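You operate a simulated robot arm through the tools that you are given. There is no shell and no other tool. Be economical: measure what you need, move in short steps, check, and stop when the job is done.

Carry out the task below with a simulated two-armed robot. There is one attempt and no reset: what you move stays moved.

## Task
Level the long thin tube with the green wheel, lock the wheels and put the level on the white patch.

The check looks at the end state, three seconds after you hand in, the way a careful person would. Anything else that was tipped, shoved, dropped, spilled or broken makes it a failure.

## Robot
Two 7-joint arms with two-finger parallel grippers on one trunk, on a base that drives. Base frame: it is fixed to the floor where the robot stands at the start and does not move with it; the origin is under the middle of the robot, x ahead of it, y to its left, z up; the surface under the hand at the start is at about z = 900. Units: mm, rad, N and s.
The left shoulder is at the start at [70, 177, 1170], the right one opposite. With the tool pointing down near the work surface each hand reaches from about 300 to 740 mm from the robot's upright axis, wherever it stands, measured 20 degrees to its own side. Places, roughly: black lever [600, 0, 900]; white patch [1000, -200, 900]. Payload 3.43 kg a hand.
The tool frame of a hand sits at the grasp point between the pads (the TCP): z along the fingers, y along the line on which they close. The tips reach 30 mm beyond it. Largest opening 94 mm; finger width 28, thickness 10; the body of the gripper, 50 by 96 mm, starts 55 mm behind the TCP.
Orientation is that of the tool frame in the base frame, as a unit quaternion [w, x, y, z]. With the fingers straight down and closing along the base's y, the tool's x points along the base's -x, its y along +y and its z along -z.

## Interface
- The arms move only by the tool play_rows. It takes "left_series", "right_series" or both (then of equal length, played together; a hand with none holds still); each is a list of rows, each a list of 3 entries, a list of its own where there are three numbers: the shift along the base's x, y, z in mm, then the turn, a rotation vector about the base's x, y, z in rad, then the finger opening in mm, from 0 to 94. In form: [[[tx, ty, tz], [wx, wy, wz], gripper], ...]. A call has 1 to 8 rows; each row shifts and turns the commanded pose from where the row before left it. Rows are played at 5 a second. More than 50 mm and 0.15 rad between two rows, or a gripper value outside its range, and nothing of the call is played. Where a pose cannot be reached the arm comes as near as it can. A force on the tool above 60 N (or 10 N above the force at the start of the call, whichever is more), or a blocked arm, ends the call early, and 0.2 s more pass. Each finger travels about 153 mm/s and halts on what it meets, pressing with about 36 N; the grip force reading is that of the motor and also rises with nothing between the fingers. The clock runs only during rows and for 0.2 s after the last one: add rows that do not move to give the fingers time. It gives the time, the measured TCP pose, the force on the tool (base axes), the opening and the grip force at its end, in the units of the frame above (readings bear some noise), with the torque about the TCP (base axes, N m) and any sound that the robot's microphone picked up.
- Cameras (640 x 400 px; columns grow to the right, rows downward): "scene" is now at [137.7, -14.8, 1492.8]; the picture's right is [-0.14, -0.99, 0.00], its down [-0.53, 0.08, -0.85] and it looks along [0.84, -0.12, -0.53] (base axes); focal length 277 px, centre (320, 200). "left" rides on the left gripper at [76, -14, -102] in its tool frame; the picture's right is [0.18, 0.98, 0.00], its down [-0.75, 0.14, -0.64] and it looks along [-0.63, 0.12, 0.77] (tool axes); focal length 243 px, centre (320, 200). "right" rides on the right gripper at [76, 14, -102] in its tool frame; the picture's right is [-0.18, 0.98, 0.00], its down [-0.75, -0.14, -0.64] and it looks along [-0.63, -0.12, 0.77] (tool axes); focal length 243 px, centre (320, 200). There is no depth. A picture from a camera that has moved, and an enlarged one, comes with that camera's place and axes in the base frame and with its lens.
- snapshot(camera): a new picture of that camera. It takes no simulated time.
- lift_body(by): slides the trunk up (or, below 0, down) by that many mm; the arms and the scene camera ride with it, the base frame stays. It gives what a move gives, with no picture.
- base_move(legs): drives the robot by 1 to 6 legs, each [ahead, turn to the left] in mm and rad, along the robot's own axes; the way and the turn of a leg run together, so that a leg with both is an arc; at most 1500 mm and 3.142 rad a leg. The arms and the cameras ride along, it lands a little off, and it stops where it bumps. It gives what a move gives.
- pan_tilt(pan, tilt): turns the head with the scene camera to pan (to the left, within 1.501 rad either way) and tilt (down, from -0.506 to 1.204), counted from straight ahead of the robot. It gives what a move gives.
- close_up(camera, box): a new picture of the part [left, top, right, bottom] of that camera's present view, enlarged. It takes no simulated time.
- close_job(): hands the job in; it is judged then, once.

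Go step by step. Nothing tells you exact positions but the pictures and the camera data: compare them with the known pose of the tool, close in by small moves and look again before you grip or let go. The budget is 120 turns and 92 pictures, counting those below and the enlarged ones. Unless the task says otherwise, let go and move clear before handing in, and close with one line.

The tools are called as a command line: name --argument value ..., lists and objects as JSON in quotes. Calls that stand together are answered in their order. play_rows: Moves the arms, as the interface text tells. Its arguments: {"type":"object","properties":{"left_series":{"type":"array"},"right_series":{"type":"array"}},"required":[]} The other tools are called the same way: lift_body (by) slides the trunk up or down; base_move (legs) drives the base; pan_tilt (pan, tilt) turns the head that bears the scene camera; snapshot (camera) takes a picture; close_up (camera, box) takes an enlarged picture of a part of a camera's view; close_job () hands the job in.

At the start:

```text
t: 0.0
left_position: [510.6, 168.8, 1266.2]
left_tcp_rot: [0.0, 0.0, 1.0, -0.001]
left_contact_force: [-0.6, 0.3, 0.3]
left_torque: [0.03, 0.01, 0.01]
left_grip_width: 94.2
left_grip_force: 0.0
right_position: [513.0, -284.7, 1317.3]
right_tcp_rot: [-0.001, -0.001, 1.0, 0.0]
right_contact_force: [-0.8, -0.5, 0.2]
right_torque: [0.02, 0.0, -0.01]
right_grip_width: 94.1
right_grip_force: 0.1
trunk travel left (down, up): [-750.0, 90.0]
robot x, y, heading: [1.9, -3.0, 0.001]
head pan, tilt: [-0.143, 0.56]
```

scene: 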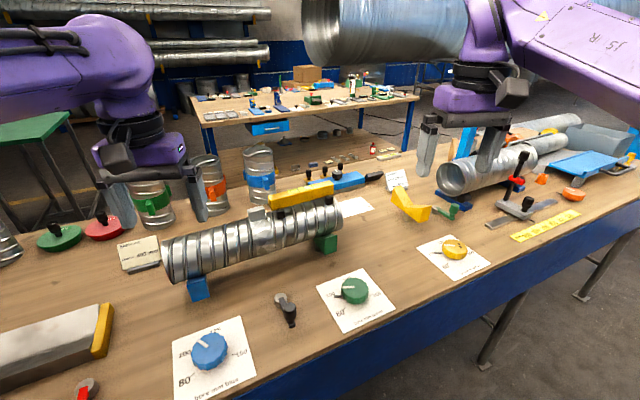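
right: 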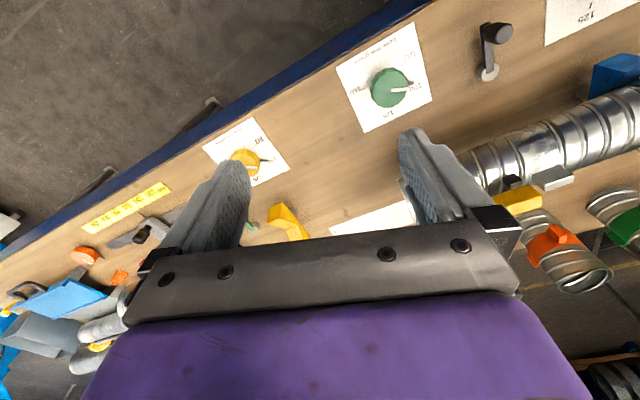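
left: 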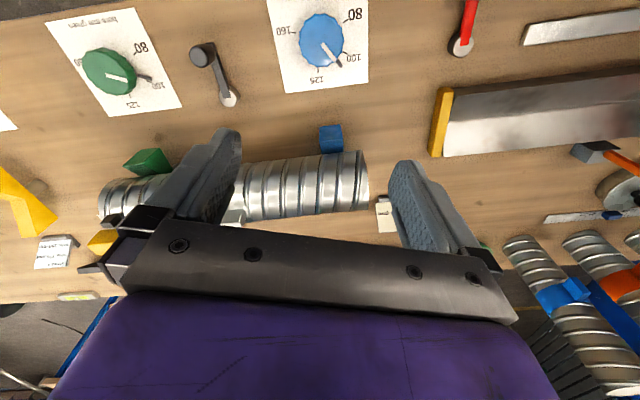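

I see a ribbed tube on a blue and a green support, with a yellow level on it, blue and green dial wheels in front, a black lever between them, and a white patch behind. I'll look closer at these parts first.

close_up --camera "scene" --box '[150, 160, 390, 310]'

close_up --camera "scene" --box '[160, 250, 400, 400]'

close_up --camera "scene" --box '[330, 130, 640, 320]'

```text
2.67 times, centred on (270, 235) of scene
camera zoom: at [137.7, -14.8, 1492.8], right [-0.14, -0.99, 0.0], down [-0.53, 0.08, -0.85], along [0.84, -0.12, -0.53], focal length 739 px, centre (453, 107)
```

zoom: 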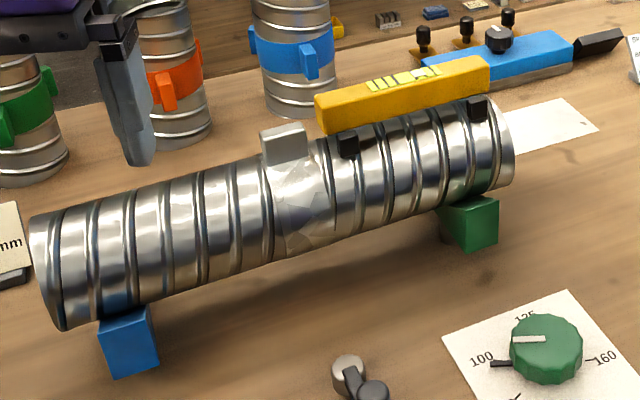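

```text
2.67 times, centred on (280, 325) of scene
camera zoom: at [137.7, -14.8, 1492.8], right [-0.14, -0.99, 0.0], down [-0.53, 0.08, -0.85], along [0.84, -0.12, -0.53], focal length 739 px, centre (427, -133)
```

zoom: 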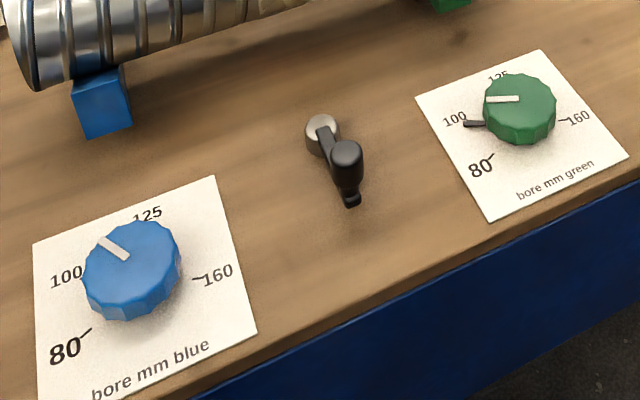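

```text
2.06 times, centred on (485, 225) of scene
camera zoom: at [137.7, -14.8, 1492.8], right [-0.14, -0.99, 0.0], down [-0.53, 0.08, -0.85], along [0.84, -0.12, -0.53], focal length 572 px, centre (-21, 148)
```

zoom: 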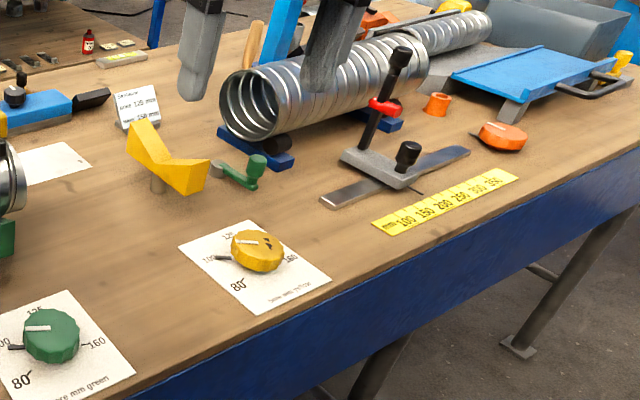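

The wheels, lever and patch match the rough places I was given. Next I read the level's vial, the tags and the lever.

close_up --camera "scene" --box '[260, 170, 350, 226]'

close_up --camera "left" --box '[40, 0, 380, 212]'

close_up --camera "scene" --box '[0, 200, 170, 400]'

close_up --camera "scene" --box '[300, 150, 420, 225]'

```text
7.11 times, centred on (305, 198) of scene
camera zoom: at [137.7, -14.8, 1492.8], right [-0.14, -0.99, 0.0], down [-0.53, 0.08, -0.85], along [0.84, -0.12, -0.53], focal length 1970 px, centre (427, 214)
```

zoom: 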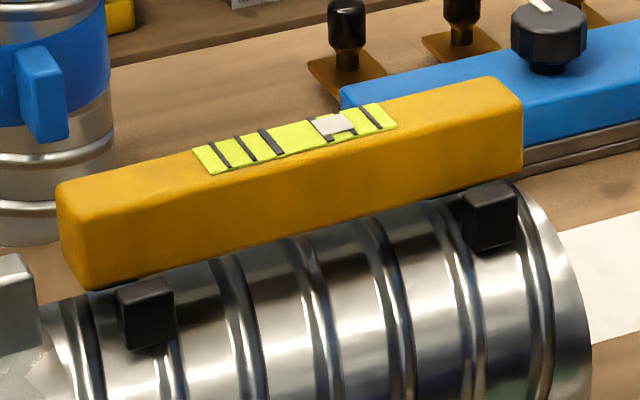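

```text
1.88 times, centred on (210, 106) of left
camera zoom: at [436.3, 155.9, 1370.0], right [-0.18, 0.98, 0.0], down [0.75, 0.14, 0.64], along [0.63, 0.12, -0.77], focal length 457 px, centre (527, 377)
```

zoom: 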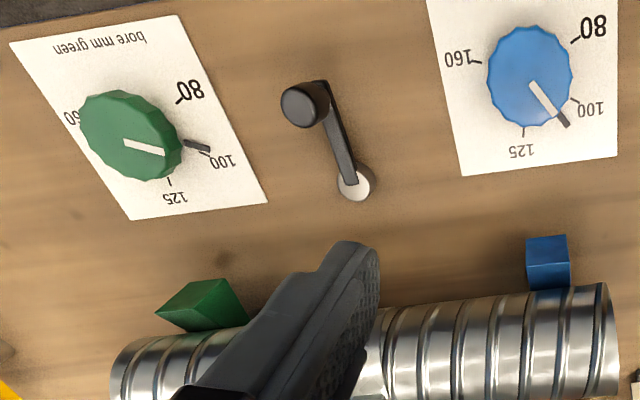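

```text
2.00 times, centred on (85, 300) of scene
camera zoom: at [137.7, -14.8, 1492.8], right [-0.14, -0.99, 0.0], down [-0.53, 0.08, -0.85], along [0.84, -0.12, -0.53], focal length 554 px, centre (790, 0)
```

zoom: 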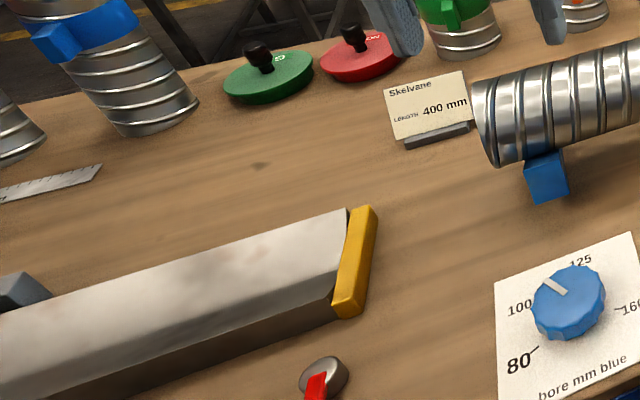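

```text
5.33 times, centred on (360, 188) of scene
camera zoom: at [137.7, -14.8, 1492.8], right [-0.14, -0.99, 0.0], down [-0.53, 0.08, -0.85], along [0.84, -0.12, -0.53], focal length 1478 px, centre (107, 267)
```

zoom: 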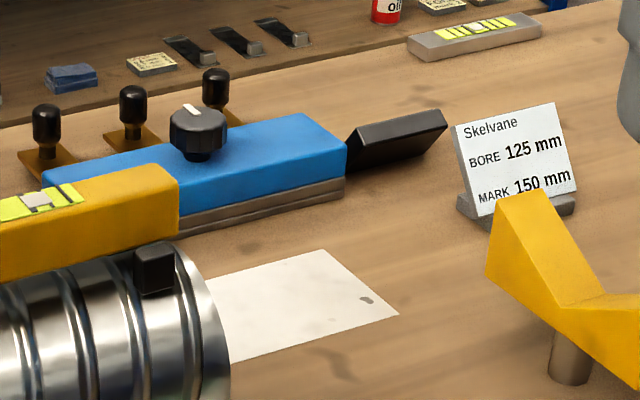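

The bubble sits towards the green end, so that end is too high. The green wheel is at about [592, -163], so I bring the right hand above it and look.

play_rows --right_series '[[[13, 20, -36], [0, 0, 0], 94], [[13, 20, -36], [0, 0, 0], 94], [[13, 20, -36], [0, 0, 0], 94], [[13, 20, -36], [0, 0, 0], 94], [[13, 20, -36], [0, 0, 0], 94], [[13, 21, -36], [0, 0, 0], 94], [[0, 0, 0], [0, 0, 0], 94]]'

snapshot --camera "right"

snapshot --camera "scene"

```text
t: 1.6
left_position: [510.7, 169.6, 1266.8]
left_tcp_rot: [0.0, 0.0, 1.0, 0.0]
left_contact_force: [0.6, 0.2, -0.2]
left_torque: [0.0, 0.0, -0.05]
left_grip_width: 94.1
left_grip_force: 0.0
right_position: [593.0, -164.9, 1101.6]
right_tcp_rot: [0.0, 0.001, 1.0, 0.001]
right_contact_force: [-0.7, -1.1, -0.1]
right_torque: [0.0, 0.01, -0.02]
right_grip_width: 93.9
right_grip_force: 0.2
trunk travel left (down, up): [-750.0, 90.0]
robot x, y, heading: [2.5, 2.1, 0.002]
head pan, tilt: [-0.143, 0.56]
```

```text
81 pictures are left
camera right: at [517.0, -149.3, 1203.5], right [0.19, 0.98, 0.0], down [0.75, -0.14, 0.64], along [0.63, -0.12, -0.77], focal length 243 px, centre (320, 200)
```

right: 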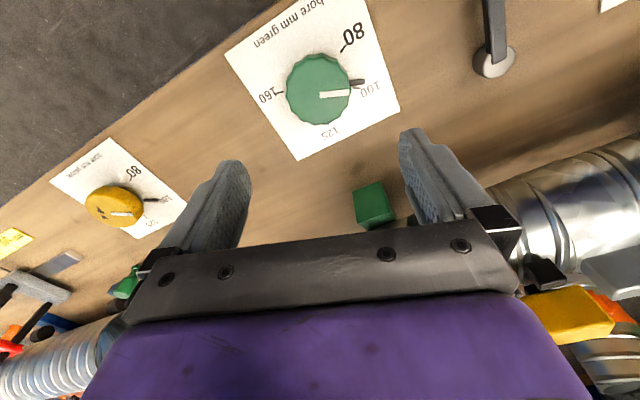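

```text
80 pictures are left
camera scene: at [137.3, -15.5, 1492.9], right [-0.14, -0.99, 0.0], down [-0.53, 0.08, -0.85], along [0.84, -0.12, -0.53], focal length 277 px, centre (320, 200)
```

scene: 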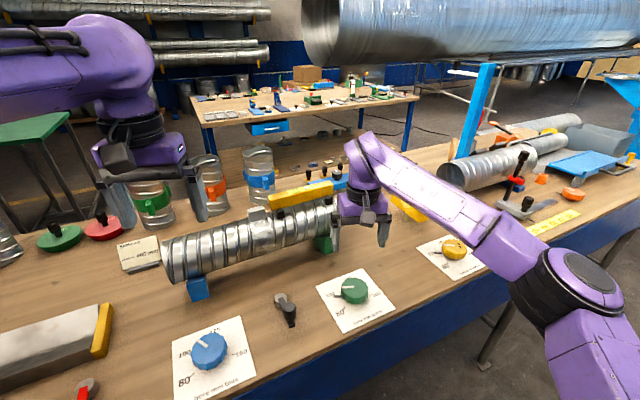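

The wheel centre triangulates to about [591, -166], diameter about 66 mm. Its dark needle sticks out toward +y where a finger would land, so I turn the hand before coming down.

play_rows --right_series '[[[0, 0, -10], [0, 0, 0.15], 94], [[0, 0, -10], [0, 0, 0.15], 94], [[0, 0, -10], [0, 0, 0.15], 94], [[0, 0, -10], [0, 0, 0.15], 94], [[0, 0, -10], [0, 0, 0.15], 94], [[-1, 0, -10], [0, 0, 0.15], 94], [[-1, 0, -10], [0, 0, 0.15], 94], [[0, 0, 0], [0, 0, 0.15], 94]]'

snapshot --camera "right"

```text
t: 3.4
left_position: [512.2, 169.9, 1267.1]
left_tcp_rot: [0.001, -0.001, 1.0, 0.0]
left_contact_force: [0.7, -0.1, 0.0]
left_torque: [0.01, -0.02, -0.01]
left_grip_width: 93.8
left_grip_force: 0.0
right_position: [589.1, -163.3, 1031.3]
right_tcp_rot: [0.001, -0.565, 0.825, 0.0]
right_contact_force: [-0.1, 0.0, 0.1]
right_torque: [-0.04, 0.0, 0.04]
right_grip_width: 94.1
right_grip_force: 0.1
trunk travel left (down, up): [-750.0, 90.0]
robot x, y, heading: [0.8, 1.7, -0.001]
head pan, tilt: [-0.143, 0.56]
```

```text
79 pictures are left
camera right: at [548.0, -228.4, 1134.2], right [-0.85, 0.53, 0.0], down [0.4, 0.65, 0.64], along [0.34, 0.55, -0.77], focal length 243 px, centre (320, 200)
```

right: 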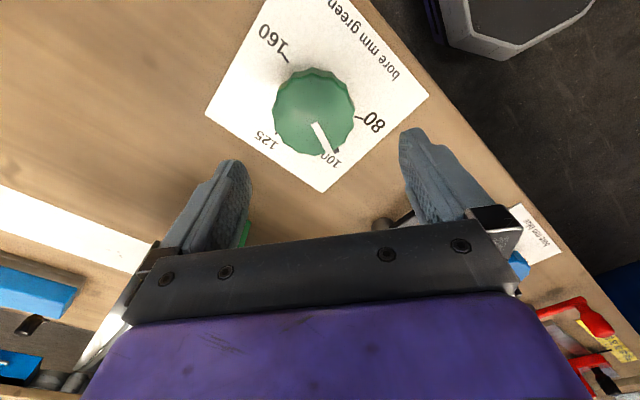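

Measured again, the wheel is at about [591, -168], and the fingers will clear the needle. I come down around it.

play_rows --right_series '[[[2, -4, -30], [0, 0, 0], 94], [[0, 0, -30], [0, 0, 0], 94], [[0, 0, -20], [0, 0, 0], 94], [[0, 0, -12], [0, 0, 0], 94], [[0, 0, 0], [0, 0, 0], 94]]'

snapshot --camera "right"

snapshot --camera "scene"

```text
t: 4.6
left_position: [511.6, 168.5, 1266.0]
left_tcp_rot: [0.001, 0.001, 1.0, 0.0]
left_contact_force: [-0.1, 0.2, -0.2]
left_torque: [0.01, 0.01, -0.02]
left_grip_width: 94.0
left_grip_force: 0.1
right_position: [591.4, -168.3, 938.2]
right_tcp_rot: [0.0, -0.564, 0.826, 0.0]
right_contact_force: [0.4, 0.4, 0.1]
right_torque: [-0.02, 0.0, 0.03]
right_grip_width: 93.9
right_grip_force: 0.0
trunk travel left (down, up): [-750.0, 90.0]
robot x, y, heading: [3.0, -3.6, -0.004]
head pan, tilt: [-0.143, 0.56]
```

```text
78 pictures are left
camera right: at [550.4, -232.5, 1041.5], right [-0.85, 0.53, 0.0], down [0.41, 0.65, 0.64], along [0.34, 0.55, -0.77], focal length 243 px, centre (320, 200)
```

right: 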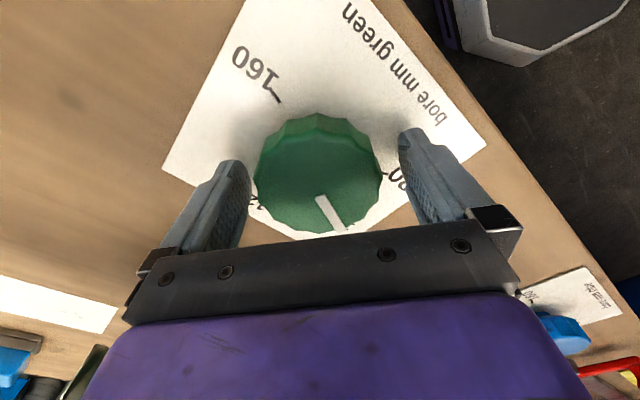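

```text
77 pictures are left
camera scene: at [137.5, -14.6, 1492.8], right [-0.14, -0.99, 0.0], down [-0.53, 0.08, -0.85], along [0.84, -0.12, -0.53], focal length 277 px, centre (320, 200)
```

scene: 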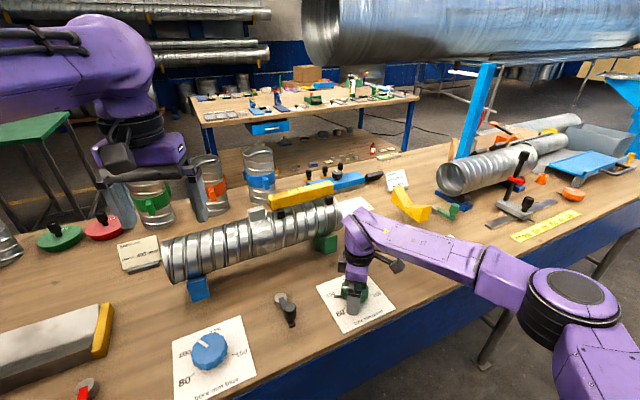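

The wheel is between the fingers. I close on it.

play_rows --right_series '[[[0, 0, 0], [0, 0, 0], 70], [[0, 0, 0], [0, 0, 0], 58], [[0, 0, 0], [0, 0, 0], 55]]'

close_up --camera "scene" --box '[150, 170, 390, 320]'

```text
t: 5.4
left_position: [514.0, 169.1, 1266.1]
left_tcp_rot: [0.0, 0.001, 1.0, -0.001]
left_contact_force: [0.3, -0.5, 0.0]
left_torque: [0.0, -0.01, 0.01]
left_grip_width: 94.3
left_grip_force: 0.0
right_position: [593.1, -169.0, 938.3]
right_tcp_rot: [-0.001, -0.564, 0.826, 0.0]
right_contact_force: [8.7, -2.4, 1.4]
right_torque: [-0.13, -0.33, -0.21]
right_grip_width: 69.3
right_grip_force: 44.8
trunk travel left (down, up): [-750.0, 90.0]
robot x, y, heading: [-0.1, 0.1, -0.001]
head pan, tilt: [-0.143, 0.56]
```

```text
2.67 times, centred on (270, 245) of scene
camera zoom: at [139.2, -15.1, 1492.7], right [-0.14, -0.99, 0.0], down [-0.53, 0.08, -0.85], along [0.84, -0.12, -0.53], focal length 739 px, centre (453, 80)
```

zoom: 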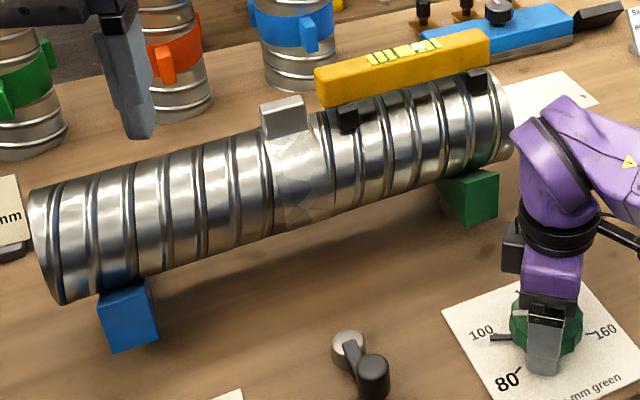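

It is gripped at 69 mm. I turn it a little clockwise (higher numbers) and watch the tube and bubble.

play_rows --right_series '[[[0, 0, 0], [0, 0, -0.05], 55], [[0, 0, 0], [0, 0, -0.05], 55], [[0, 0, 0], [0, 0, -0.05], 55], [[0, 0, 0], [0, 0, 0], 55]]'

close_up --camera "scene" --box '[260, 170, 350, 226]'

close_up --camera "scene" --box '[150, 170, 390, 320]'

```text
t: 6.4
left_position: [513.5, 168.5, 1264.8]
left_tcp_rot: [-0.001, 0.001, 1.0, -0.001]
left_contact_force: [-0.4, 0.4, -0.3]
left_torque: [-0.01, 0.02, -0.04]
left_grip_width: 94.1
left_grip_force: 0.1
right_position: [593.3, -166.6, 938.4]
right_tcp_rot: [0.0, -0.502, 0.865, 0.001]
right_contact_force: [14.1, 2.1, 0.5]
right_torque: [0.29, -0.49, 1.32]
right_grip_width: 68.4
right_grip_force: 44.5
trunk travel left (down, up): [-750.0, 90.0]
robot x, y, heading: [-0.6, -0.6, 0.006]
head pan, tilt: [-0.143, 0.56]
```

```text
7.11 times, centred on (305, 198) of scene
camera zoom: at [140.8, -14.2, 1492.5], right [-0.14, -0.99, 0.0], down [-0.53, 0.07, -0.85], along [0.84, -0.12, -0.53], focal length 1970 px, centre (427, 214)
```

zoom: 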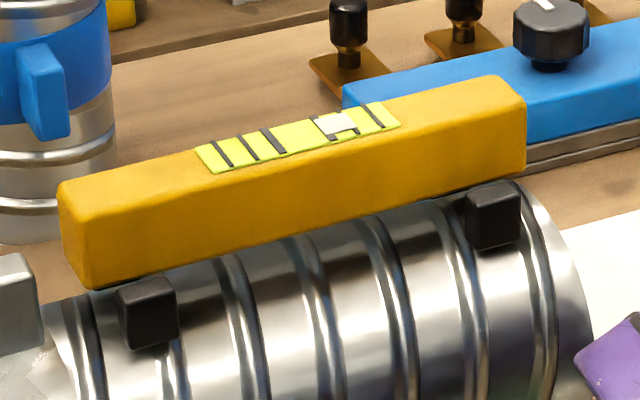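

```text
2.67 times, centred on (270, 245) of scene
camera zoom: at [140.8, -14.2, 1492.5], right [-0.14, -0.99, 0.0], down [-0.53, 0.07, -0.85], along [0.84, -0.12, -0.53], focal length 739 px, centre (453, 80)
```

zoom: 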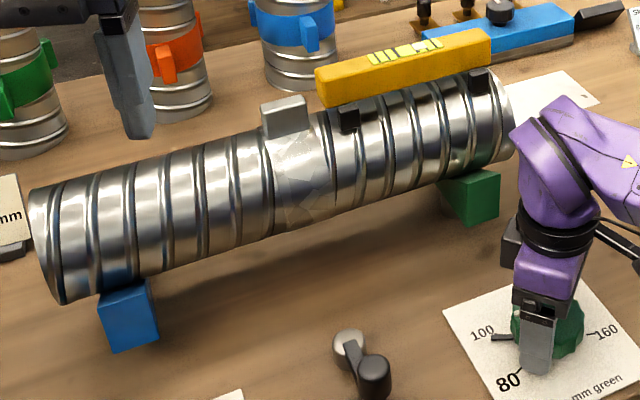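

The tube and bubble did not move, and there is 1.3 N m on the hand. I check whether the wheel turned at all.

snapshot --camera "right"

close_up --camera "scene" --box '[260, 260, 400, 350]'

```text
73 pictures are left
camera right: at [543.1, -224.7, 1041.1], right [-0.76, 0.65, 0.0], down [0.5, 0.58, 0.64], along [0.41, 0.49, -0.77], focal length 243 px, centre (320, 200)
```

right: 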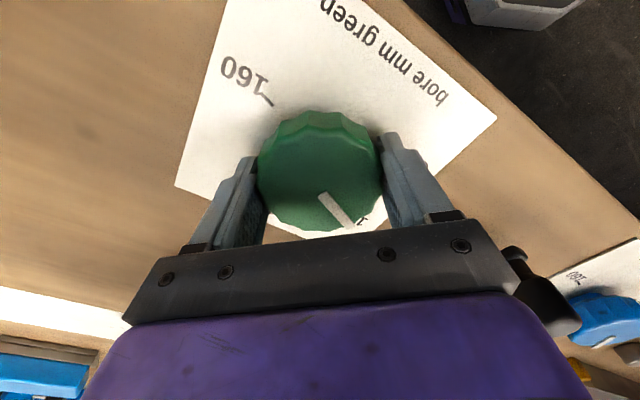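

```text
4.44 times, centred on (330, 305) of scene
camera zoom: at [140.8, -14.2, 1492.5], right [-0.14, -0.99, 0.0], down [-0.53, 0.07, -0.85], along [0.84, -0.12, -0.53], focal length 1232 px, centre (276, -267)
```

zoom: 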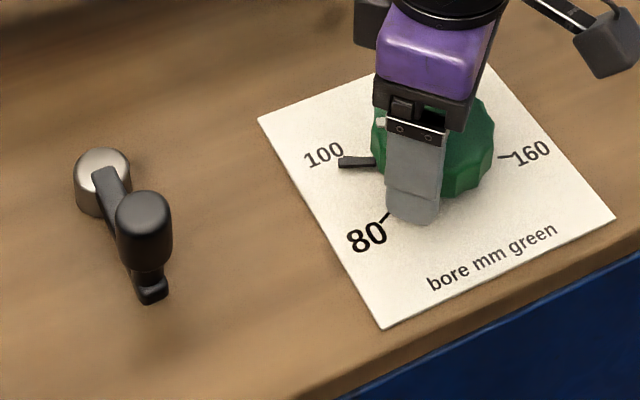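

The hand slid round without the wheel turning. I turn the other way to see if it's free there.

play_rows --right_series '[[[-1, 0, 0], [0, 0, 0.1], 50], [[0, 0, 0], [0, 0, 0.1], 50], [[0, 0, 0], [0, 0, 0.1], 50], [[0, 0, 0], [0, 0, 0], 50]]'

close_up --camera "scene" --box '[260, 170, 350, 226]'

snapshot --camera "right"

```text
t: 7.4
left_position: [514.7, 169.4, 1265.2]
left_tcp_rot: [-0.001, 0.0, 1.0, -0.002]
left_contact_force: [0.2, 1.3, -0.6]
left_torque: [0.0, 0.01, -0.03]
left_grip_width: 94.0
left_grip_force: 0.0
right_position: [593.1, -166.8, 938.0]
right_tcp_rot: [-0.003, -0.625, 0.781, 0.001]
right_contact_force: [17.8, 5.8, 0.5]
right_torque: [-0.21, 0.56, -1.33]
right_grip_width: 68.5
right_grip_force: 45.2
trunk travel left (down, up): [-750.0, 90.0]
robot x, y, heading: [0.2, 1.9, -0.0]
head pan, tilt: [-0.143, 0.56]
```

```text
7.11 times, centred on (305, 198) of scene
camera zoom: at [142.0, -13.2, 1492.4], right [-0.14, -0.99, 0.0], down [-0.53, 0.07, -0.85], along [0.84, -0.12, -0.53], focal length 1970 px, centre (427, 214)
```

zoom: 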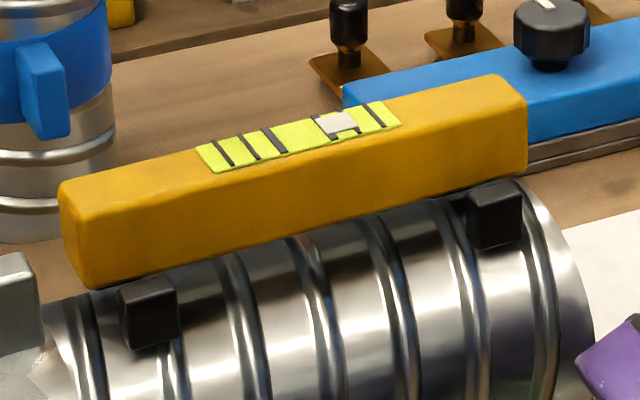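

```text
70 pictures are left
camera right: at [562.9, -236.9, 1040.9], right [-0.92, 0.39, 0.0], down [0.31, 0.7, 0.64], along [0.25, 0.59, -0.77], focal length 243 px, centre (320, 200)
```

right: 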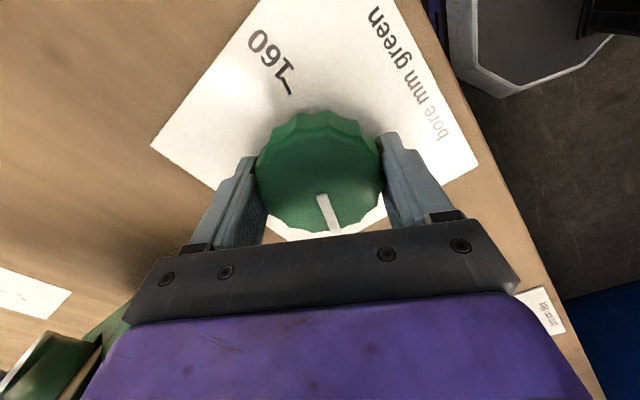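

The wheel is held in both directions, so the black lever is locking it now and I must unlock it first. I open the right hand around the wheel and bring the left hand above the lever knob, which I put at about [541, -7].

play_rows --right_series '[[[0, 0, 0], [0, 0, -0.05], 94], [[0, 0, 0], [0, 0, -0.1], 94], [[0, 0, 0], [0, 0, 0], 94], [[0, 0, 0], [0, 0, 0], 94], [[0, 0, 0], [0, 0, 0], 94], [[0, 0, 0], [0, 0, 0], 94], [[0, 0, 0], [0, 0, 0], 94]]' --left_series '[[[4, -25, -29], [0, 0, 0], 94], [[4, -25, -29], [0, 0, 0], 94], [[4, -25, -29], [0, 0, 0], 94], [[4, -25, -29], [0, 0, 0], 94], [[4, -25, -29], [0, 0, 0], 94], [[4, -25, -29], [0, 0, 0], 94], [[3, -25, -29], [0, 0, 0], 94]]'

snapshot --camera "left"

snapshot --camera "scene"

```text
t: 9.0
left_position: [540.6, -6.5, 1064.7]
left_tcp_rot: [0.001, -0.003, 1.0, -0.004]
left_contact_force: [0.0, -0.4, -0.1]
left_torque: [0.05, 0.01, 0.01]
left_grip_width: 93.9
left_grip_force: 0.0
right_position: [591.7, -169.8, 939.0]
right_tcp_rot: [0.0, -0.564, 0.826, 0.001]
right_contact_force: [0.9, -1.0, 0.2]
right_torque: [0.02, 0.02, -0.02]
right_grip_width: 93.9
right_grip_force: 0.1
trunk travel left (down, up): [-750.0, 90.0]
robot x, y, heading: [3.2, 3.5, -0.003]
head pan, tilt: [-0.143, 0.56]
```

```text
69 pictures are left
camera left: at [466.4, -19.6, 1169.4], right [-0.19, 0.98, -0.01], down [0.75, 0.15, 0.64], along [0.63, 0.12, -0.77], focal length 243 px, centre (320, 200)
```

left: 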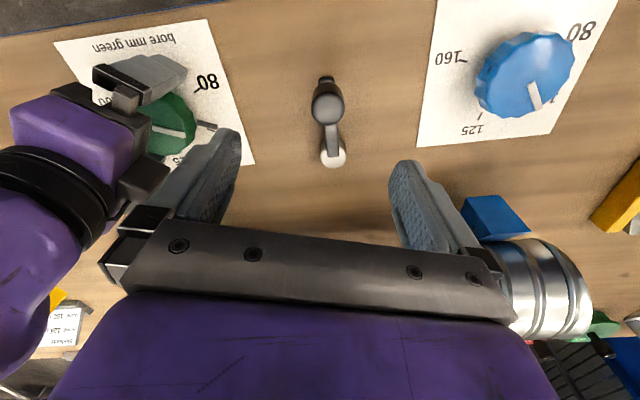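

```text
68 pictures are left
camera scene: at [138.8, -16.2, 1492.7], right [-0.14, -0.99, 0.0], down [-0.53, 0.08, -0.85], along [0.84, -0.12, -0.53], focal length 277 px, centre (320, 200)
```

scene: 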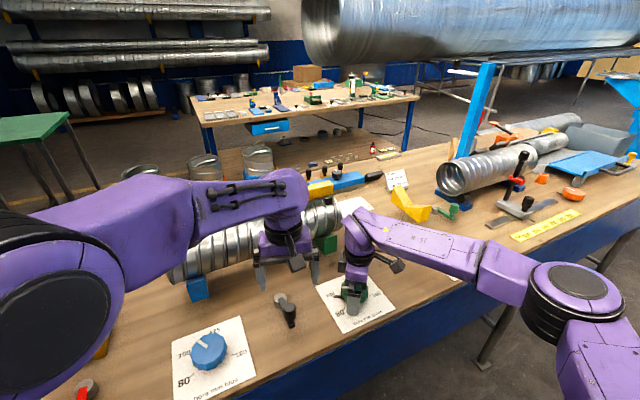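

The knob is at about [535, -1] and the pivot at [602, 20]. I come down with the fingers open around the knob.

play_rows --left_series '[[[-2, 2, -40], [0, 0, 0], 80], [[-2, 2, -40], [0, 0, 0], 70], [[-2, 2, -20], [0, 0, 0], 70], [[0, 0, -10], [0, 0, 0], 70], [[0, 0, 0], [0, 0, 0], 70]]'

snapshot --camera "left"

close_up --camera "scene" --box '[220, 250, 380, 350]'

```text
t: 10.2
left_position: [535.2, 3.6, 955.4]
left_tcp_rot: [0.0, -0.006, 1.0, -0.005]
left_contact_force: [0.0, -0.2, -0.1]
left_torque: [-0.01, -0.01, 0.04]
left_grip_width: 70.0
left_grip_force: 0.1
right_position: [589.6, -168.0, 939.0]
right_tcp_rot: [0.0, -0.564, 0.826, 0.0]
right_contact_force: [-0.5, -0.2, -1.0]
right_torque: [-0.02, 0.04, 0.0]
right_grip_width: 93.9
right_grip_force: 0.0
trunk travel left (down, up): [-750.0, 90.0]
robot x, y, heading: [0.1, -1.0, -0.004]
head pan, tilt: [-0.143, 0.56]
```

```text
67 pictures are left
camera left: at [460.6, -9.9, 1058.2], right [-0.2, 0.98, -0.01], down [0.75, 0.16, 0.64], along [0.63, 0.12, -0.77], focal length 243 px, centre (320, 200)
```

left: 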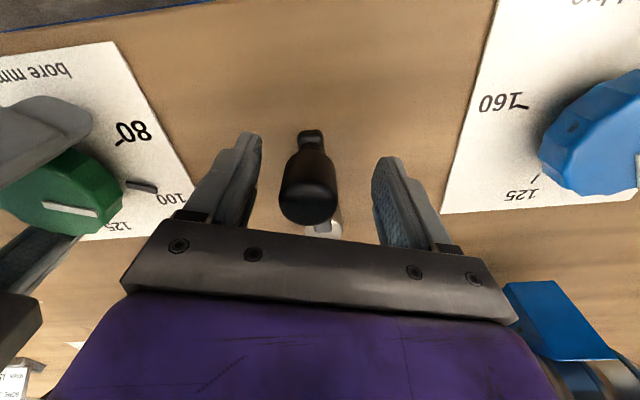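

```text
4.00 times, centred on (300, 300) of scene
camera zoom: at [137.6, -14.9, 1492.8], right [-0.14, -0.99, 0.0], down [-0.53, 0.08, -0.85], along [0.84, -0.12, -0.53], focal length 1108 px, centre (400, -200)
```

zoom: 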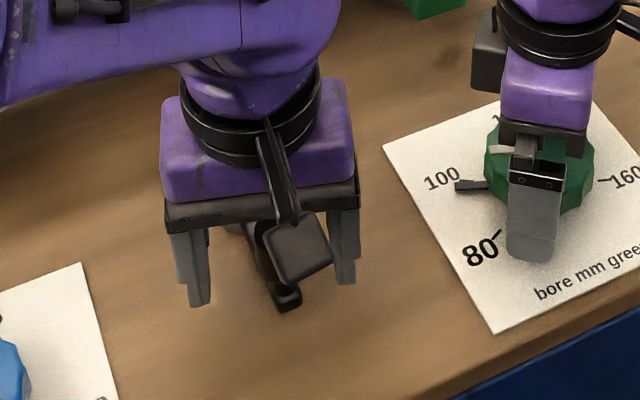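

Two views put the knob's top at about [523, -3, 987]. I centre on it and grip.

play_rows --left_series '[[[-9, -6, 0], [0, 0, 0], 70], [[0, 0, 0], [0, 0, 0], 45], [[0, 0, 0], [0, 0, 0], 20], [[0, 0, 0], [0, 0, 0], 15], [[0, 0, 0], [0, 0, 0], 15]]'

snapshot --camera "left"

```text
t: 11.4
left_position: [525.4, -3.5, 948.0]
left_tcp_rot: [-0.011, -0.009, 1.0, -0.007]
left_contact_force: [-1.3, -9.8, -23.3]
left_torque: [1.56, 0.01, -0.39]
left_grip_width: 30.8
left_grip_force: 45.0
right_position: [592.6, -169.5, 937.8]
right_tcp_rot: [0.0, -0.564, 0.826, 0.002]
right_contact_force: [-0.2, -0.2, 0.0]
right_torque: [0.01, -0.01, 0.03]
right_grip_width: 94.1
right_grip_force: 0.0
trunk travel left (down, up): [-750.0, 90.0]
robot x, y, heading: [2.0, 2.5, -0.006]
head pan, tilt: [-0.143, 0.56]
```

```text
65 pictures are left
camera left: at [453.3, -16.0, 1053.6], right [-0.2, 0.98, -0.01], down [0.76, 0.16, 0.62], along [0.61, 0.12, -0.78], focal length 243 px, centre (320, 200)
```

left: 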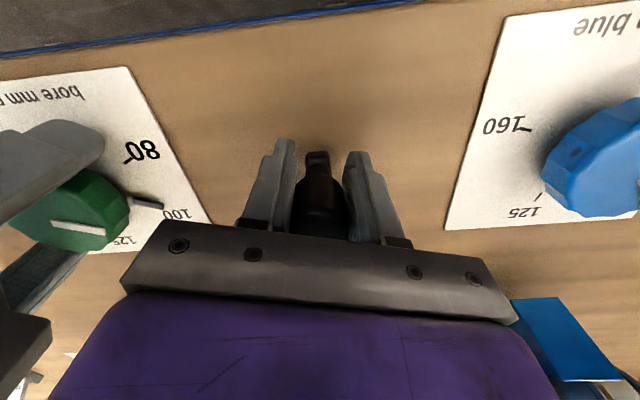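

It is gripped. I nudge the lever toward +y to feel whether it moves.

play_rows --left_series '[[[0, 0, -4], [0, 0, 0], 15], [[-1, 5, 0], [0, 0, -0.06], 15], [[-1, 5, 0], [0, 0, -0.06], 15], [[-1, 5, 0], [0, 0, -0.06], 15], [[0, 0, 0], [0, 0, 0], 15]]'

snapshot --camera "left"

```text
t: 12.6
left_position: [526.6, -1.3, 949.4]
left_tcp_rot: [0.003, 0.091, 0.996, 0.001]
left_contact_force: [36.8, -40.0, 8.2]
left_torque: [1.68, 0.62, 0.01]
left_grip_width: 28.5
left_grip_force: 44.5
right_position: [595.5, -174.4, 934.8]
right_tcp_rot: [-0.001, -0.564, 0.826, 0.005]
right_contact_force: [0.1, 0.2, -0.2]
right_torque: [-0.01, 0.03, 0.02]
right_grip_width: 94.0
right_grip_force: 0.1
trunk travel left (down, up): [-750.0, 90.0]
robot x, y, heading: [1.4, -1.6, -0.004]
head pan, tilt: [-0.143, 0.56]
```

```text
64 pictures are left
camera left: at [451.6, -0.4, 1052.5], right [0.0, 1.0, 0.0], down [0.76, 0.0, 0.65], along [0.65, 0.0, -0.76], focal length 243 px, centre (320, 200)
```

left: 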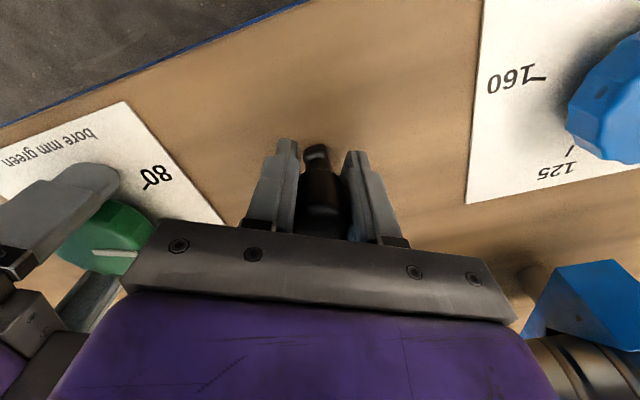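

It barely moved and pushed back with 40 N, so that side is the stop. I try toward -y.

play_rows --left_series '[[[2, -9, 0], [0, 0, 0.06], 15], [[1, -9, 0], [0, 0, 0.06], 15], [[2, -6, 0], [0, 0, 0.06], 15], [[3, -6, 0], [0, 0, 0.07], 15], [[3, -6, 0], [0, 0, 0.07], 15], [[0, 0, 0], [0, 0, 0], 15]]'

snapshot --camera "left"

```text
t: 14.0
left_position: [538.3, -19.5, 954.7]
left_tcp_rot: [-0.001, -0.083, 0.996, -0.011]
left_contact_force: [-9.1, 4.4, -6.2]
left_torque: [1.14, 2.0, 0.63]
left_grip_width: 28.2
left_grip_force: 44.8
right_position: [589.1, -168.4, 940.7]
right_tcp_rot: [0.0, -0.564, 0.825, 0.0]
right_contact_force: [0.6, 0.1, 0.0]
right_torque: [0.03, 0.02, 0.01]
right_grip_width: 94.0
right_grip_force: 0.2
trunk travel left (down, up): [-750.0, 90.0]
robot x, y, heading: [1.5, -4.4, -0.004]
head pan, tilt: [-0.143, 0.56]
```

```text
63 pictures are left
camera left: at [466.5, -42.5, 1058.8], right [-0.35, 0.94, -0.02], down [0.72, 0.28, 0.63], along [0.6, 0.2, -0.77], focal length 243 px, centre (320, 200)
```

left: 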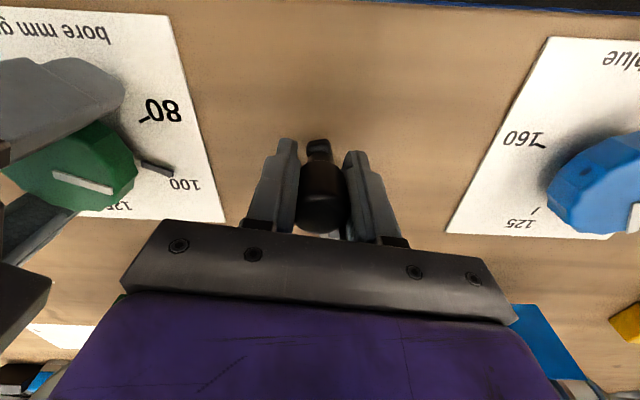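

It swings freely toward -y. I move the right hand up and away for clearance, then swing the lever further until it stops.

play_rows --right_series '[[[0, 0, 40], [0, 0, 0], 94], [[0, 0, 40], [0, 0, 0], 94], [[0, -20, 40], [0, 0, 0], 94], [[-10, -40, 20], [0, 0, 0], 94], [[-10, -40, 20], [0, 0, 0], 94], [[-10, -40, 0], [0, 0, 0], 94]]'

play_rows --left_series '[[[5, -6, 0], [0, 0, 0.08], 15], [[6, -7, 0], [0, 0, 0.08], 15], [[7, -6, 0], [0, 0, 0.08], 15], [[8, -6, 0], [0, 0, 0.08], 15], [[0, 0, 0], [0, 0, 0], 15]]'

snapshot --camera "left"

snapshot --camera "scene"

```text
t: 15.4
left_position: [537.7, -18.1, 953.8]
left_tcp_rot: [0.0, -0.083, 0.996, -0.01]
left_contact_force: [0.7, 3.3, 11.6]
left_torque: [2.01, -0.71, 0.27]
left_grip_width: 28.1
left_grip_force: 45.1
right_position: [558.7, -309.1, 1100.8]
right_tcp_rot: [0.001, -0.565, 0.825, 0.001]
right_contact_force: [-0.1, -0.5, 0.0]
right_torque: [0.02, 0.01, -0.01]
right_grip_width: 94.1
right_grip_force: 0.2
trunk travel left (down, up): [-750.0, 90.0]
robot x, y, heading: [-1.2, -2.8, 0.001]
head pan, tilt: [-0.143, 0.56]
```

```text
t: 16.6
left_position: [561.1, -47.2, 951.3]
left_tcp_rot: [0.005, -0.232, 0.973, -0.004]
left_contact_force: [9.9, 11.9, 20.7]
left_torque: [0.65, -0.07, -0.09]
left_grip_width: 30.5
left_grip_force: 44.8
right_position: [559.4, -304.9, 1100.8]
right_tcp_rot: [0.0, -0.564, 0.826, -0.001]
right_contact_force: [0.4, -0.4, -0.2]
right_torque: [-0.03, -0.01, 0.0]
right_grip_width: 93.9
right_grip_force: 0.0
trunk travel left (down, up): [-750.0, 90.0]
robot x, y, heading: [-2.2, 1.6, 0.002]
head pan, tilt: [-0.143, 0.56]
```

```text
62 pictures are left
camera left: at [499.4, -93.3, 1055.7], right [-0.61, 0.8, -0.01], down [0.6, 0.47, 0.65], along [0.52, 0.39, -0.76], focal length 243 px, centre (320, 200)
```

left: 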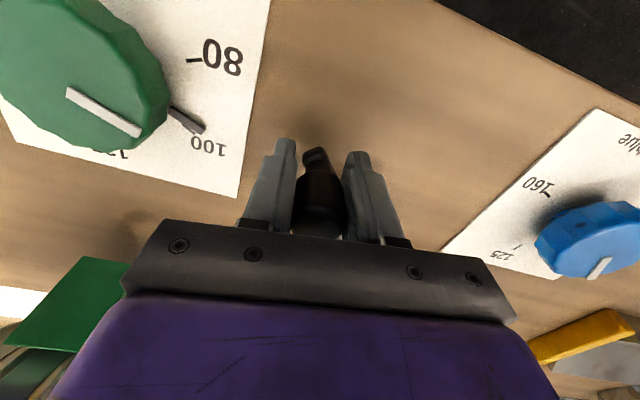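

```text
61 pictures are left
camera scene: at [136.7, -11.9, 1493.3], right [-0.14, -0.99, 0.0], down [-0.52, 0.07, -0.85], along [0.84, -0.12, -0.53], focal length 277 px, centre (320, 200)
```

scene: 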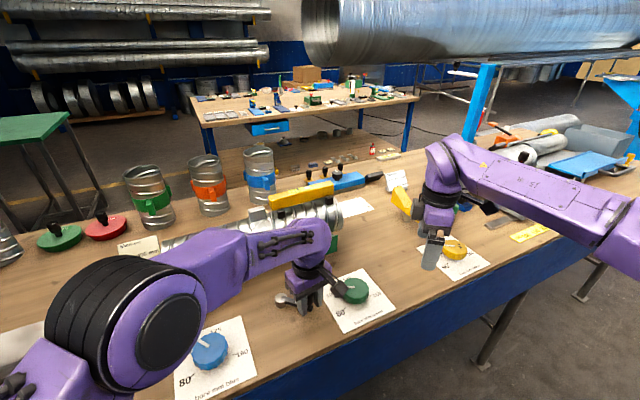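

Still moving. I keep following the arc.

play_rows --left_series '[[[9, -4, 0], [0, 0, 0.12], 15], [[9, -3, 0], [0, 0, 0.12], 15], [[10, -2, 0], [0, 0, 0.12], 15], [[10, -1, 0], [0, 0, 0.12], 15], [[0, 0, 0], [0, 0, 0], 15]]'

snapshot --camera "left"

```text
t: 17.8
left_position: [587.2, -57.7, 950.2]
left_tcp_rot: [-0.001, -0.453, 0.892, -0.001]
left_contact_force: [-30.5, 24.4, -3.0]
left_torque: [-0.38, -0.31, 0.37]
left_grip_width: 37.2
left_grip_force: 19.4
right_position: [553.9, -304.2, 1103.8]
right_tcp_rot: [0.001, -0.564, 0.826, -0.004]
right_contact_force: [-0.6, -0.7, 0.2]
right_torque: [-0.02, -0.01, 0.0]
right_grip_width: 94.1
right_grip_force: 0.0
trunk travel left (down, up): [-750.0, 90.0]
robot x, y, heading: [-0.1, -1.4, 0.0]
head pan, tilt: [-0.143, 0.56]
```

```text
60 pictures are left
camera left: at [555.8, -126.6, 1053.5], right [-0.9, 0.43, 0.0], down [0.33, 0.69, 0.64], along [0.28, 0.58, -0.77], focal length 243 px, centre (320, 200)
```

left: 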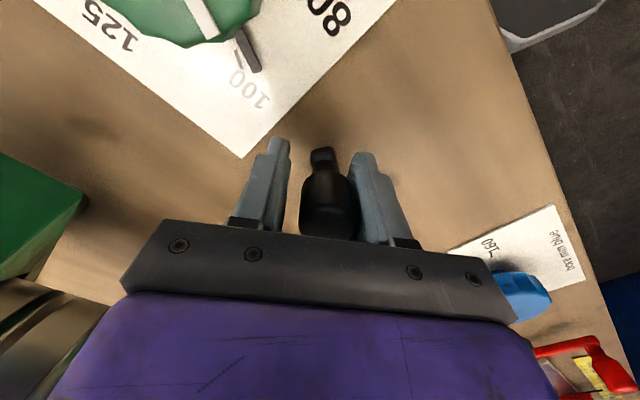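

It stops after about 60° of travel, so it should be unlocked now. I release it, raise the left hand and move it back.

play_rows --left_series '[[[-4, 1, 0], [0, 0, 0], 40], [[0, 0, 0], [0, 0, 0], 65], [[0, 0, 0], [0, 0, 0], 75], [[0, 0, 40], [0, 0, 0], 75], [[0, 0, 45], [0, 0, 0], 75], [[-10, 20, 45], [0, 0, -0.1], 75], [[-30, 35, 10], [0, 0, -0.15], 75], [[-30, 35, 0], [0, 0, -0.15], 75]]'

play_rows --left_series '[[[-20, 40, 20], [0, 0, -0.15], 75], [[-10, 45, 20], [0, 0, -0.15], 75], [[0, 45, 20], [0, 0, -0.15], 75], [[0, 0, 0], [0, 0, 0], 75]]' --right_series '[[[10, 30, -5], [0, 0, 0], 94], [[10, 35, -5], [0, 0, 0], 94], [[10, 35, -10], [0, 0, 0], 94], [[5, 36, -10], [0, 0, 0], 94]]'

snapshot --camera "scene"

snapshot --camera "right"

```text
refused: row 6 steps farther than a row can; nothing moved
```

```text
refused: row 2 steps farther than a row can; nothing moved
```

```text
59 pictures are left
camera scene: at [129.3, -8.4, 1493.3], right [-0.14, -0.99, 0.0], down [-0.52, 0.07, -0.85], along [0.84, -0.12, -0.53], focal length 277 px, centre (320, 200)
```

scene: 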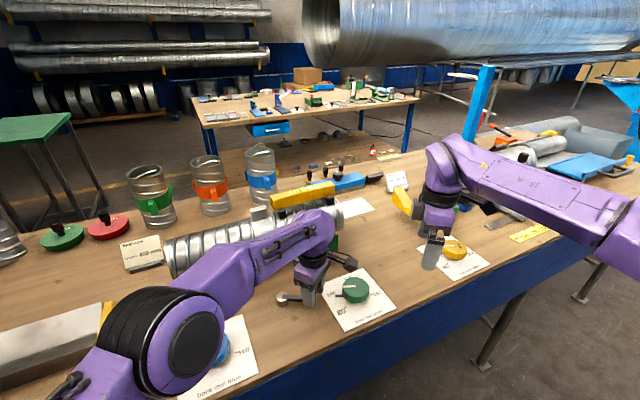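

```text
58 pictures are left
camera right: at [513.3, -367.5, 1207.1], right [-0.85, 0.53, -0.01], down [0.4, 0.65, 0.64], along [0.34, 0.54, -0.77], focal length 243 px, centre (320, 200)
```

right: 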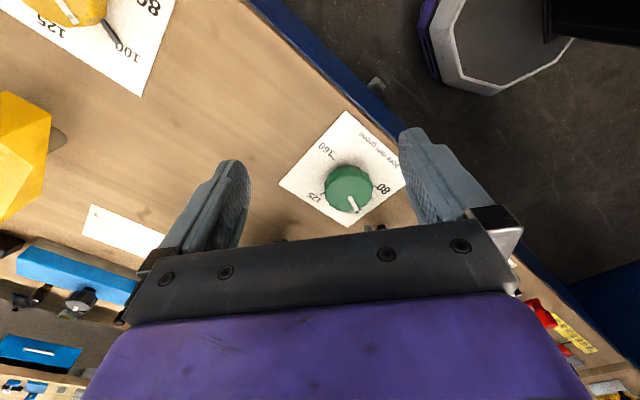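

Those moves were refused for steps that were too long, so nothing moved. I redo them with shorter steps, the left hand first.

play_rows --left_series '[[[-4, 1, 0], [0, 0, 0], 40], [[0, 0, 0], [0, 0, 0], 65], [[0, 0, 0], [0, 0, 0], 75], [[0, 0, 40], [0, 0, 0], 75], [[0, 0, 45], [0, 0, 0], 75], [[-5, 15, 40], [0, 0, -0.1], 75], [[-25, 30, 10], [0, 0, -0.14], 75], [[-25, 30, 0], [0, 0, -0.14], 75]]'

play_rows --left_series '[[[-20, 30, 15], [0, 0, -0.14], 75], [[-5, 30, 15], [0, 0, -0.14], 75], [[0, 35, 15], [0, 0, -0.14], 75], [[0, 35, 0], [0, 0, -0.1], 75], [[0, 0, 0], [0, 0, 0], 75]]' --right_series '[[[8, 30, -5], [0, 0, 0], 94], [[8, 35, -5], [0, 0, 0], 94], [[8, 35, -10], [0, 0, 0], 94], [[8, 35, -10], [0, 0, 0], 94], [[0, 0, 0], [0, 0, 0], 94]]'

snapshot --camera "scene"

snapshot --camera "right"

```text
t: 19.6
left_position: [535.4, 17.0, 1084.3]
left_tcp_rot: [0.002, -0.275, 0.961, 0.0]
left_contact_force: [-0.4, 0.4, 0.8]
left_torque: [0.01, -0.02, 0.02]
left_grip_width: 75.1
left_grip_force: 0.0
right_position: [558.3, -307.7, 1100.2]
right_tcp_rot: [0.0, -0.565, 0.825, 0.0]
right_contact_force: [0.2, -0.9, 0.0]
right_torque: [-0.01, -0.03, 0.04]
right_grip_width: 94.0
right_grip_force: 0.1
trunk travel left (down, up): [-750.0, 90.0]
robot x, y, heading: [0.0, -5.8, -0.002]
head pan, tilt: [-0.143, 0.56]
```

```text
t: 20.8
left_position: [509.5, 143.4, 1130.3]
left_tcp_rot: [0.001, -0.019, 1.0, 0.001]
left_contact_force: [0.6, -1.2, 0.1]
left_torque: [-0.01, 0.01, 0.0]
left_grip_width: 75.0
left_grip_force: 0.0
right_position: [591.6, -173.7, 1069.2]
right_tcp_rot: [0.001, -0.565, 0.825, 0.001]
right_contact_force: [0.0, -0.3, -0.3]
right_torque: [0.0, -0.01, 0.02]
right_grip_width: 93.8
right_grip_force: 0.0
trunk travel left (down, up): [-750.0, 90.0]
robot x, y, heading: [-1.5, 0.9, -0.002]
head pan, tilt: [-0.143, 0.56]
```

```text
57 pictures are left
camera scene: at [137.3, -16.4, 1492.9], right [-0.14, -0.99, 0.0], down [-0.53, 0.08, -0.85], along [0.84, -0.12, -0.53], focal length 277 px, centre (320, 200)
```

scene: 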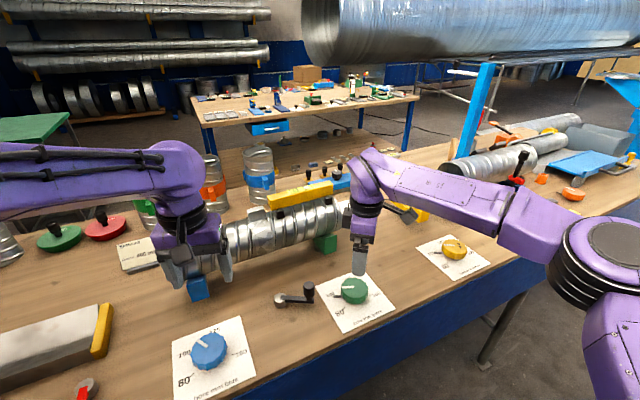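

```text
56 pictures are left
camera right: at [551.1, -238.4, 1172.3], right [-0.85, 0.53, 0.0], down [0.41, 0.65, 0.64], along [0.34, 0.55, -0.77], focal length 243 px, centre (320, 200)
```

right: 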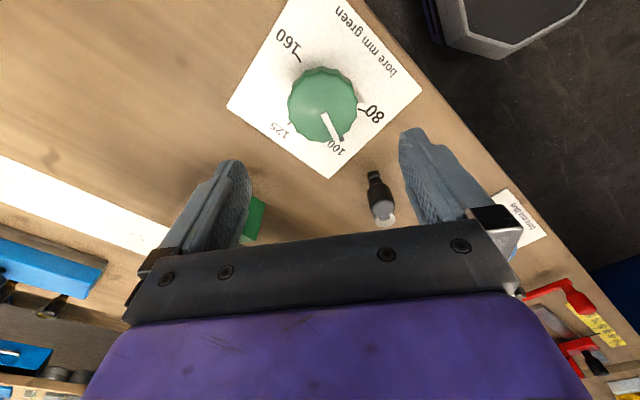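

The lever now points toward -y, clear of the wheel. I lower the right hand onto the green wheel again and grip.

play_rows --right_series '[[[1, 4, -40], [0, 0, 0], 94], [[0, 0, -40], [0, 0, 0], 94], [[0, 0, -30], [0, 0, 0], 94], [[0, 0, -20], [0, 0, 0], 94], [[0, 0, 0], [0, 0, 0], 94], [[0, 0, 0], [0, 0, 0], 70], [[0, 0, 0], [0, 0, 0], 55], [[0, 0, 0], [0, 0, 0], 50]]'

play_rows --right_series '[[[0, 0, 0], [0, 0, -0.05], 50], [[0, 0, 0], [0, 0, -0.05], 50], [[0, 0, 0], [0, 0, -0.05], 50], [[0, 0, 0], [0, 0, 0], 50]]'

close_up --camera "scene" --box '[260, 170, 350, 226]'

snapshot --camera "right"

```text
t: 22.6
left_position: [511.0, 143.6, 1129.8]
left_tcp_rot: [0.001, -0.02, 1.0, 0.0]
left_contact_force: [0.0, 0.0, 0.3]
left_torque: [0.0, -0.02, 0.0]
left_grip_width: 74.9
left_grip_force: 0.0
right_position: [592.0, -169.2, 937.7]
right_tcp_rot: [0.0, -0.564, 0.826, 0.0]
right_contact_force: [-4.6, 1.6, -3.4]
right_torque: [0.22, -0.13, -0.04]
right_grip_width: 69.4
right_grip_force: 44.8
trunk travel left (down, up): [-750.0, 90.0]
robot x, y, heading: [-1.0, 3.1, 0.003]
head pan, tilt: [-0.143, 0.56]
```

```text
t: 23.6
left_position: [512.1, 143.8, 1129.4]
left_tcp_rot: [0.001, -0.019, 1.0, -0.001]
left_contact_force: [0.5, -0.1, 0.5]
left_torque: [0.0, 0.01, -0.02]
left_grip_width: 75.2
left_grip_force: 0.1
right_position: [592.8, -168.3, 938.6]
right_tcp_rot: [-0.001, -0.5, 0.866, 0.001]
right_contact_force: [-8.1, 3.1, -10.9]
right_torque: [0.34, -0.36, -0.09]
right_grip_width: 69.3
right_grip_force: 45.0
trunk travel left (down, up): [-750.0, 90.0]
robot x, y, heading: [4.1, -0.9, -0.001]
head pan, tilt: [-0.143, 0.56]
```

```text
7.11 times, centred on (305, 198) of scene
camera zoom: at [137.1, -14.2, 1492.8], right [-0.14, -0.99, 0.0], down [-0.53, 0.08, -0.85], along [0.84, -0.12, -0.53], focal length 1970 px, centre (427, 214)
```

zoom: 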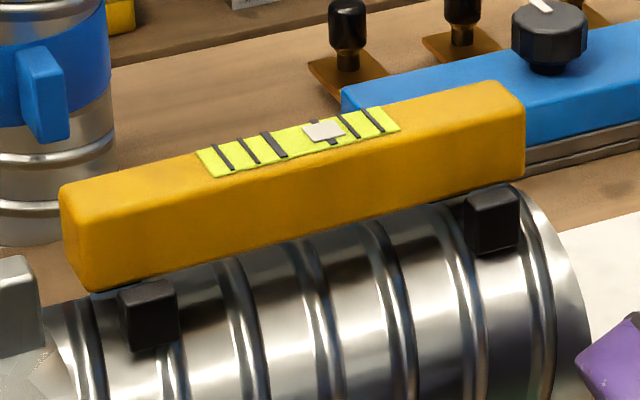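

```text
54 pictures are left
camera right: at [542.4, -226.1, 1041.9], right [-0.76, 0.65, 0.0], down [0.5, 0.58, 0.64], along [0.42, 0.49, -0.77], focal length 243 px, centre (320, 200)
```

right: 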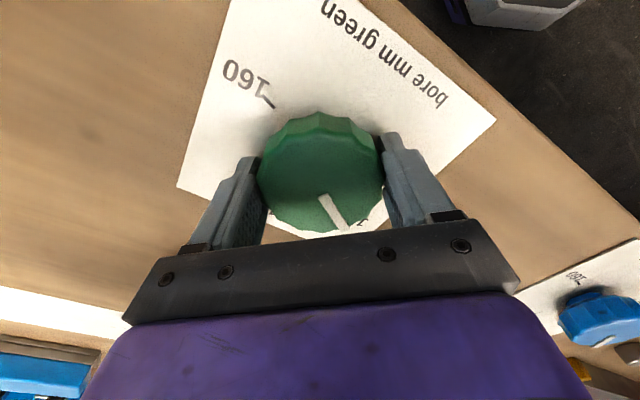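

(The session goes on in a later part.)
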